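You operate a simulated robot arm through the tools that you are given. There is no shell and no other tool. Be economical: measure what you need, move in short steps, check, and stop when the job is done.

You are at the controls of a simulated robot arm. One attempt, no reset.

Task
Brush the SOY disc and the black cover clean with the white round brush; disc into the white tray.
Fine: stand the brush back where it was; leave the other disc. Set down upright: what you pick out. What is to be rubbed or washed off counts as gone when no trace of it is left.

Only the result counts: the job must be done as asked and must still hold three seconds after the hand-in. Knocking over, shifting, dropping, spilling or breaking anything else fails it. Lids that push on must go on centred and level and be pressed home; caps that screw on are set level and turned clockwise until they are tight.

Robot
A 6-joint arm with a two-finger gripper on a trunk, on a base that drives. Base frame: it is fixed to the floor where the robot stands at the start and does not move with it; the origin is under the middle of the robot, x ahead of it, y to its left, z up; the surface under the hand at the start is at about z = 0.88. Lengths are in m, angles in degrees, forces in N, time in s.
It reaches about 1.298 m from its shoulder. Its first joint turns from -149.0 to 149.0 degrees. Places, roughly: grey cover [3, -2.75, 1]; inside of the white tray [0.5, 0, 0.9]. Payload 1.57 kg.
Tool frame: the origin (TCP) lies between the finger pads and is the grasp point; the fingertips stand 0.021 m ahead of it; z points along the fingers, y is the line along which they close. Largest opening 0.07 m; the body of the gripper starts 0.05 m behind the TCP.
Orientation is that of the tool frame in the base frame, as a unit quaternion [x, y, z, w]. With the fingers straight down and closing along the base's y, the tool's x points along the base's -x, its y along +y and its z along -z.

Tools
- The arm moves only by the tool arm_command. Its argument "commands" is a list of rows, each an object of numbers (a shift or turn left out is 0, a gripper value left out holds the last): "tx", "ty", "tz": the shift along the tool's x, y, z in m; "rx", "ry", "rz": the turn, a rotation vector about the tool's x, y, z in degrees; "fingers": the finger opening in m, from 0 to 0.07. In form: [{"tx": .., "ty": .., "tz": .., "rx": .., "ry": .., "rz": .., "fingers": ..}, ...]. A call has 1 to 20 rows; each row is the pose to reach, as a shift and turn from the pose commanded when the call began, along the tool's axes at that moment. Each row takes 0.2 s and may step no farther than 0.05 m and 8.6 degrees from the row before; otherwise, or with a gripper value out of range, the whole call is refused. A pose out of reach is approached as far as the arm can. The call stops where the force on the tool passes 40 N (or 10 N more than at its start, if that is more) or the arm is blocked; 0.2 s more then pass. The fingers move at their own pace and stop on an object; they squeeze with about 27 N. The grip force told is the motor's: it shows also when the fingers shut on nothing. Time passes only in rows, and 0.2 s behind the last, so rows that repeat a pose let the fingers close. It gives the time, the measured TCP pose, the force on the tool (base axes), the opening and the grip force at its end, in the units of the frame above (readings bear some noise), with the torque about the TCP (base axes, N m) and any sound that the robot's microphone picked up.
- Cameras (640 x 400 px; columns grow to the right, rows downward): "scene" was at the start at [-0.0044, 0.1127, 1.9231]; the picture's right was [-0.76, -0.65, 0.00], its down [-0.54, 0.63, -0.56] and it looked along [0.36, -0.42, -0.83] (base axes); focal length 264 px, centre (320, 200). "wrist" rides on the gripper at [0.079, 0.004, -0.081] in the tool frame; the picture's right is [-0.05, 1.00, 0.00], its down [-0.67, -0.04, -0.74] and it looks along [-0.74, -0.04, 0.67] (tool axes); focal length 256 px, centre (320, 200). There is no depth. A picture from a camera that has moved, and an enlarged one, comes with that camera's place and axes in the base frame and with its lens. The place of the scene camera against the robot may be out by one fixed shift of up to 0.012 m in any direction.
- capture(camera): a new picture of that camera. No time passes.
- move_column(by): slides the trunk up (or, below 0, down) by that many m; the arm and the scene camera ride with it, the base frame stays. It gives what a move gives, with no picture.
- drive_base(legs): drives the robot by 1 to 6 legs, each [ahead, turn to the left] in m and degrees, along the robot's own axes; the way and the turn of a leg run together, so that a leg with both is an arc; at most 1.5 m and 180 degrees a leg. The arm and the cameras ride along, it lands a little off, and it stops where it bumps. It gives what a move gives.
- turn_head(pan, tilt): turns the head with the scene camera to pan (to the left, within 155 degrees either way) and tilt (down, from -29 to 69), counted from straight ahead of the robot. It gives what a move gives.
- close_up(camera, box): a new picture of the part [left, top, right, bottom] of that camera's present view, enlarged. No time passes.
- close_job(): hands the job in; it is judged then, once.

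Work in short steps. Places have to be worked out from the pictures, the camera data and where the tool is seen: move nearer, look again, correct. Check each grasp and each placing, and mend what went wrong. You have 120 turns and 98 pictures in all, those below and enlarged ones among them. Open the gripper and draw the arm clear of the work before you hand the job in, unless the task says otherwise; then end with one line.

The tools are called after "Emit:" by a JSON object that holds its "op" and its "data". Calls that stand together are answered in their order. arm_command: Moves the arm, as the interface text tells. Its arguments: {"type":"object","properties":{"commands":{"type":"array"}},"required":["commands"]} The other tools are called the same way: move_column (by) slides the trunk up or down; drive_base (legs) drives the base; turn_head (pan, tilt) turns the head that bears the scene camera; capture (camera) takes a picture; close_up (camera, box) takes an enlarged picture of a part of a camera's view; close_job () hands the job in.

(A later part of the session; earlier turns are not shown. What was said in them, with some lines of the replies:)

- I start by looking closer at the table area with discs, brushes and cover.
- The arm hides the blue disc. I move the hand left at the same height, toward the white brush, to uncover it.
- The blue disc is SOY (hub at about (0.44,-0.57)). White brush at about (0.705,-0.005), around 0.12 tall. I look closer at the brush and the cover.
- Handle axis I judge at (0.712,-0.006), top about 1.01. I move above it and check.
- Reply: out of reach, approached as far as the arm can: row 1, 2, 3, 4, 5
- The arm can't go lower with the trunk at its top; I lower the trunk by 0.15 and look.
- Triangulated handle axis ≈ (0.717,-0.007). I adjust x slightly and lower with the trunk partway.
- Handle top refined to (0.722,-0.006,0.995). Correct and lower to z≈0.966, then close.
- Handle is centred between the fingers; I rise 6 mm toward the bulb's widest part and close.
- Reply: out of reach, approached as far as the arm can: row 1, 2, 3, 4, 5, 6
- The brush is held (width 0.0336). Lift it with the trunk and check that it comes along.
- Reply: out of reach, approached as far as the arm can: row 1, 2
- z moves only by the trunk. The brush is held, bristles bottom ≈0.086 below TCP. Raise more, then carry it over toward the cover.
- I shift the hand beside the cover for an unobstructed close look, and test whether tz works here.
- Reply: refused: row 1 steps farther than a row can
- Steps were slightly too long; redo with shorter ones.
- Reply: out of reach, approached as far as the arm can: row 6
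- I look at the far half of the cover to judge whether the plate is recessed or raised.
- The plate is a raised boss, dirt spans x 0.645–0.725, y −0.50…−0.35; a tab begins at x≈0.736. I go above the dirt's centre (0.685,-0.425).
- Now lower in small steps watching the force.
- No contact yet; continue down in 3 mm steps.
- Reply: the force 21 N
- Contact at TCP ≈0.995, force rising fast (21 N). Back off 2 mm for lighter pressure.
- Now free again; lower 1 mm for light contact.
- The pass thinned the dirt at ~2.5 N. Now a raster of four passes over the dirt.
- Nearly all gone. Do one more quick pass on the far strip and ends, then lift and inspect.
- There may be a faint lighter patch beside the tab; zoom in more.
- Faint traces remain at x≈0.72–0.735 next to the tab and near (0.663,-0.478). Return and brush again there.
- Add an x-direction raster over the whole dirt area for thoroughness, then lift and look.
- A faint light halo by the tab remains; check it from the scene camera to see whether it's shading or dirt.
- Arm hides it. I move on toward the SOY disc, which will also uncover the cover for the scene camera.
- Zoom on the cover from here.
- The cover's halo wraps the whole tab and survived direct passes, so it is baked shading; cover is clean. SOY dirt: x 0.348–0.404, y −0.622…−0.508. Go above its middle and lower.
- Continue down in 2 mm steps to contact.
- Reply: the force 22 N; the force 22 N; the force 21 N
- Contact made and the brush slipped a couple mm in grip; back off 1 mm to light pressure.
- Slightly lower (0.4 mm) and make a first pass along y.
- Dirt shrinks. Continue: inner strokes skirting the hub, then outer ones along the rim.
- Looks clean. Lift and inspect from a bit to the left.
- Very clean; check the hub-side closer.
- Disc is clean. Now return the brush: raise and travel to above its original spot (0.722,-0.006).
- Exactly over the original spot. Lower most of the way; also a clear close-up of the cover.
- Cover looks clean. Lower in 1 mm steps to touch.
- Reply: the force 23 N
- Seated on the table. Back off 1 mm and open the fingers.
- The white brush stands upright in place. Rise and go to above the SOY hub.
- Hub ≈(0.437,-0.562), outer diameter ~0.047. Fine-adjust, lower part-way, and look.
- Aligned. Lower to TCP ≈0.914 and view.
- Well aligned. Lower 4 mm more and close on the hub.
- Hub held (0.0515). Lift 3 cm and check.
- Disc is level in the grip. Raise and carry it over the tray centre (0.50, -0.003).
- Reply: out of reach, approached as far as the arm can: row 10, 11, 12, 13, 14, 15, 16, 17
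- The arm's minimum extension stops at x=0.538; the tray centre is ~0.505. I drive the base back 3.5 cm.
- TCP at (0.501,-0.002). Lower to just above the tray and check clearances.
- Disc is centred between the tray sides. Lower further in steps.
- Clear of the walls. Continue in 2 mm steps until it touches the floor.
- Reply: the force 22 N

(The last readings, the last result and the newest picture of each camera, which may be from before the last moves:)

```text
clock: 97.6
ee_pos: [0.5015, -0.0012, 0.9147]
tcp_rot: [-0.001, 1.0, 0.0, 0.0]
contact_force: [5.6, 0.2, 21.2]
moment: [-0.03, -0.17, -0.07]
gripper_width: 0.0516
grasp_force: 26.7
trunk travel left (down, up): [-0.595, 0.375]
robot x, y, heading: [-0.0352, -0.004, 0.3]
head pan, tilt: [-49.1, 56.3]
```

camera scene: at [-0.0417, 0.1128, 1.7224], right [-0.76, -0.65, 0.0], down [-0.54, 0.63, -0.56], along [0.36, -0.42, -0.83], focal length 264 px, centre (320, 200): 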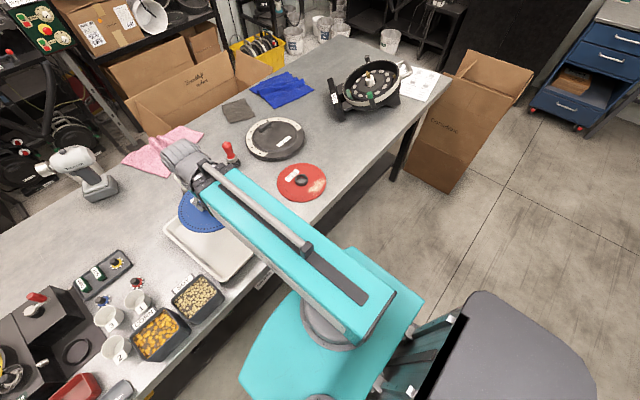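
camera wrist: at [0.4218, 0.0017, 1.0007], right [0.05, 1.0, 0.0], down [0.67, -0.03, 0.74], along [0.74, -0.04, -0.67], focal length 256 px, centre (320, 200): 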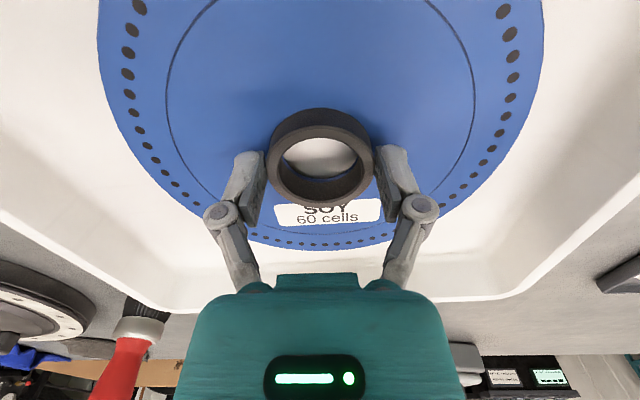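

Touched the tray floor. Back off 1 mm and release.

Emit:
{"op": "move_column", "data": {"by": 0.001}}

Emit:
{"op": "arm_command", "data": {"commands": [{"fingers": 0.054}, {"fingers": 0.06}, {"fingers": 0.07}, {"fingers": 0.07}, {"fingers": 0.07}]}}

Emit:
{"op": "move_column", "data": {"by": 0.17}}

Emit:
{"op": "capture", "data": {"camera": "wrist"}}

```text
clock: 98.1
ee_pos: [0.5002, -0.0014, 0.915]
tcp_rot: [-0.001, 1.0, 0.0, -0.001]
contact_force: [3.3, 0.1, 3.7]
moment: [0.0, -0.51, -0.03]
gripper_width: 0.0515
grasp_force: 27.0
trunk travel left (down, up): [-0.596, 0.374]
robot x, y, heading: [-0.0395, -0.0049, -0.1]
head pan, tilt: [-49.1, 56.3]
```

```text
clock: 99.3
ee_pos: [0.5005, -0.0018, 0.915]
tcp_rot: [-0.002, 1.0, 0.0, -0.002]
contact_force: [-0.6, -0.1, 0.2]
moment: [-0.01, 0.03, 0.0]
gripper_width: 0.07
grasp_force: 0.1
trunk travel left (down, up): [-0.596, 0.374]
robot x, y, heading: [-0.0372, -0.0047, 0.1]
head pan, tilt: [-49.1, 56.3]
```

```text
clock: 101.2
ee_pos: [0.5016, -0.002, 1.0844]
tcp_rot: [-0.002, 1.0, -0.001, -0.001]
contact_force: [0.0, -1.1, 0.1]
moment: [0.01, 0.02, 0.02]
gripper_width: 0.07
grasp_force: 0.0
trunk travel left (down, up): [-0.766, 0.204]
robot x, y, heading: [-0.0369, -0.0047, 0.0]
head pan, tilt: [-49.1, 56.3]
```

```text
34 pictures are left
camera wrist: at [0.4218, 0.0018, 1.1667], right [0.05, 1.0, 0.0], down [0.67, -0.03, 0.74], along [0.74, -0.04, -0.67], focal length 256 px, centre (320, 200)
```

wrist: 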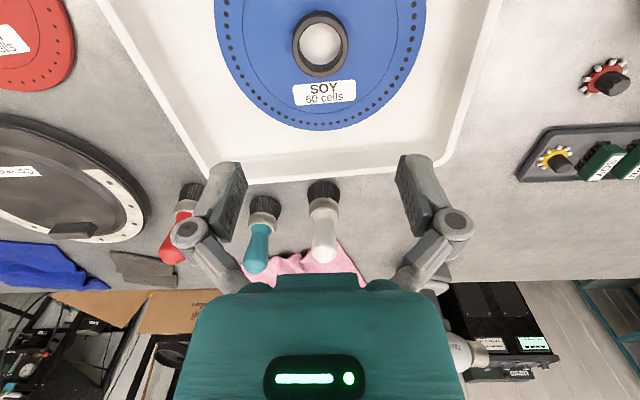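

Disc lies flat in the tray. Raise and swing the arm aside for a final inspection.

Emit:
{"op": "move_column", "data": {"by": 0.12}}

Emit:
{"op": "arm_command", "data": {"commands": [{"ty": -0.045}, {"ty": -0.09}, {"ty": -0.135}, {"ty": -0.18}, {"ty": -0.225}, {"ty": -0.27}, {"ty": -0.315}, {"ty": -0.36}, {"ty": -0.405}, {"ty": -0.45}, {"ty": -0.495}, {"ty": -0.54}]}}

Emit:
{"op": "capture", "data": {"camera": "scene"}}

Emit:
{"op": "close_up", "data": {"camera": "scene", "box": [150, 120, 350, 245]}}

```text
clock: 102.7
ee_pos: [0.5009, -0.0014, 1.2059]
tcp_rot: [-0.001, 1.0, -0.001, -0.001]
contact_force: [-0.5, 0.0, -0.2]
moment: [-0.01, 0.02, -0.02]
gripper_width: 0.07
grasp_force: 0.0
trunk travel left (down, up): [-0.886, 0.084]
robot x, y, heading: [-0.0371, -0.0041, 0.1]
head pan, tilt: [-49.1, 56.3]
```

```text
clock: 105.3
ee_pos: [0.5028, -0.5418, 1.2049]
tcp_rot: [-0.002, 1.0, 0.0, -0.001]
contact_force: [-0.1, -0.5, -0.1]
moment: [-0.01, 0.04, -0.02]
gripper_width: 0.07
grasp_force: 0.1
trunk travel left (down, up): [-0.886, 0.084]
robot x, y, heading: [-0.0358, -0.0036, -0.2]
head pan, tilt: [-49.1, 56.3]
```

```text
33 pictures are left
camera scene: at [-0.0413, 0.1118, 1.8675], right [-0.76, -0.65, 0.0], down [-0.54, 0.63, -0.56], along [0.36, -0.42, -0.83], focal length 264 px, centre (320, 200)
```

scene: 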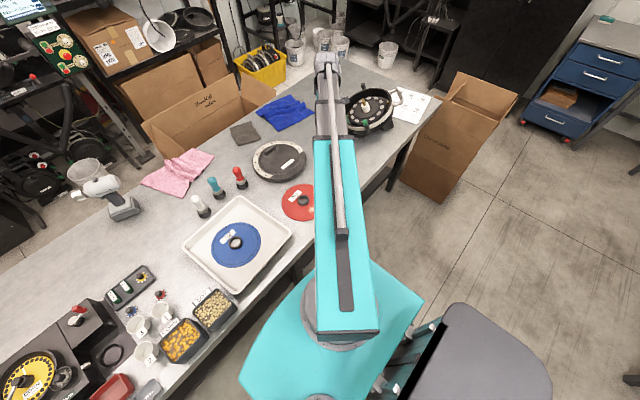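

```text
3.20 times, centred on (250, 182) of scene
camera zoom: at [-0.0413, 0.1118, 1.8675], right [-0.76, -0.65, 0.0], down [-0.54, 0.63, -0.56], along [0.36, -0.42, -0.83], focal length 843 px, centre (544, 256)
```

zoom: 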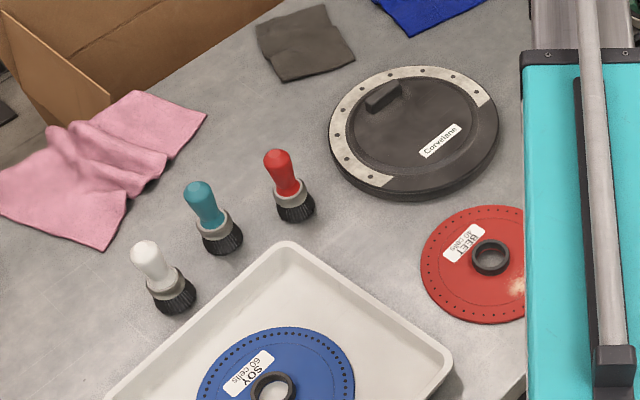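

Everything is in place; one last zoom on disc and cover for traces.

Emit:
{"op": "close_up", "data": {"camera": "scene", "box": [200, 210, 280, 270]}}

Emit:
{"op": "close_up", "data": {"camera": "scene", "box": [250, 136, 310, 184]}}

Emit:
{"op": "capture", "data": {"camera": "wrist"}}

```text
6.67 times, centred on (240, 240) of scene
camera zoom: at [-0.0413, 0.1118, 1.8675], right [-0.76, -0.65, 0.0], down [-0.54, 0.63, -0.56], along [0.36, -0.42, -0.83], focal length 1757 px, centre (853, -67)
```

zoom: 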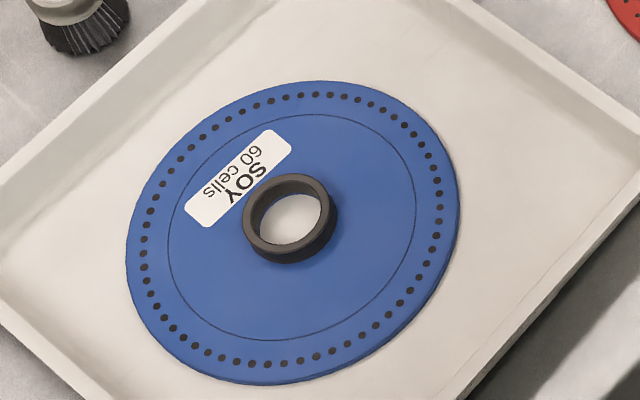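

```text
8.33 times, centred on (280, 160) of scene
camera zoom: at [-0.0413, 0.1118, 1.8675], right [-0.76, -0.65, 0.0], down [-0.54, 0.63, -0.56], along [0.36, -0.42, -0.83], focal length 2196 px, centre (653, 533)
```

zoom: 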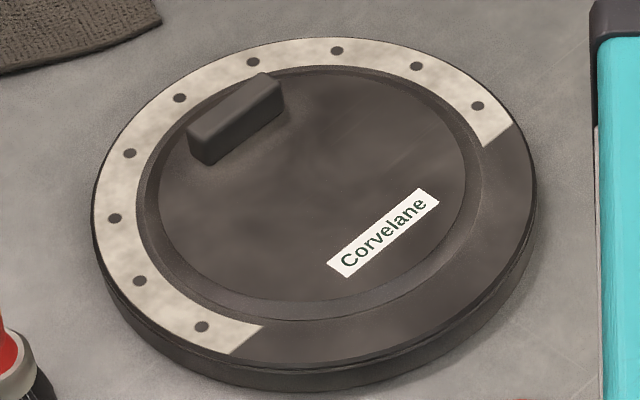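

```text
29 pictures are left
camera wrist: at [0.4235, -0.5378, 1.2864], right [0.05, 1.0, 0.0], down [0.67, -0.03, 0.74], along [0.74, -0.04, -0.67], focal length 256 px, centre (320, 200)
```

wrist: 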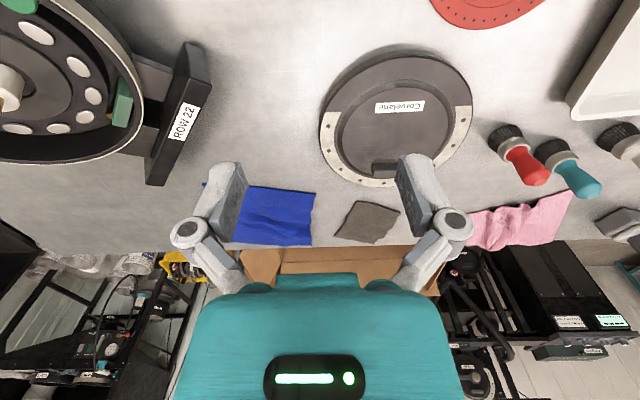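

The disc and cover show no dirt, the brush stands in place, and the gripper is open and clear. Handing in.

Emit:
{"op": "close_job", "data": {}}

```text
The job is handed in.
```

I brushed the SOY disc and the black cover until no dirt showed. The disc lies flat in the white tray, the white brush stands back in its original spot, and I left the BEET disc alone. A faint light halo is still visible around the cover's tab. Brushing right beside the tab didn't change it, so I took it for surface shading rather than dirt.
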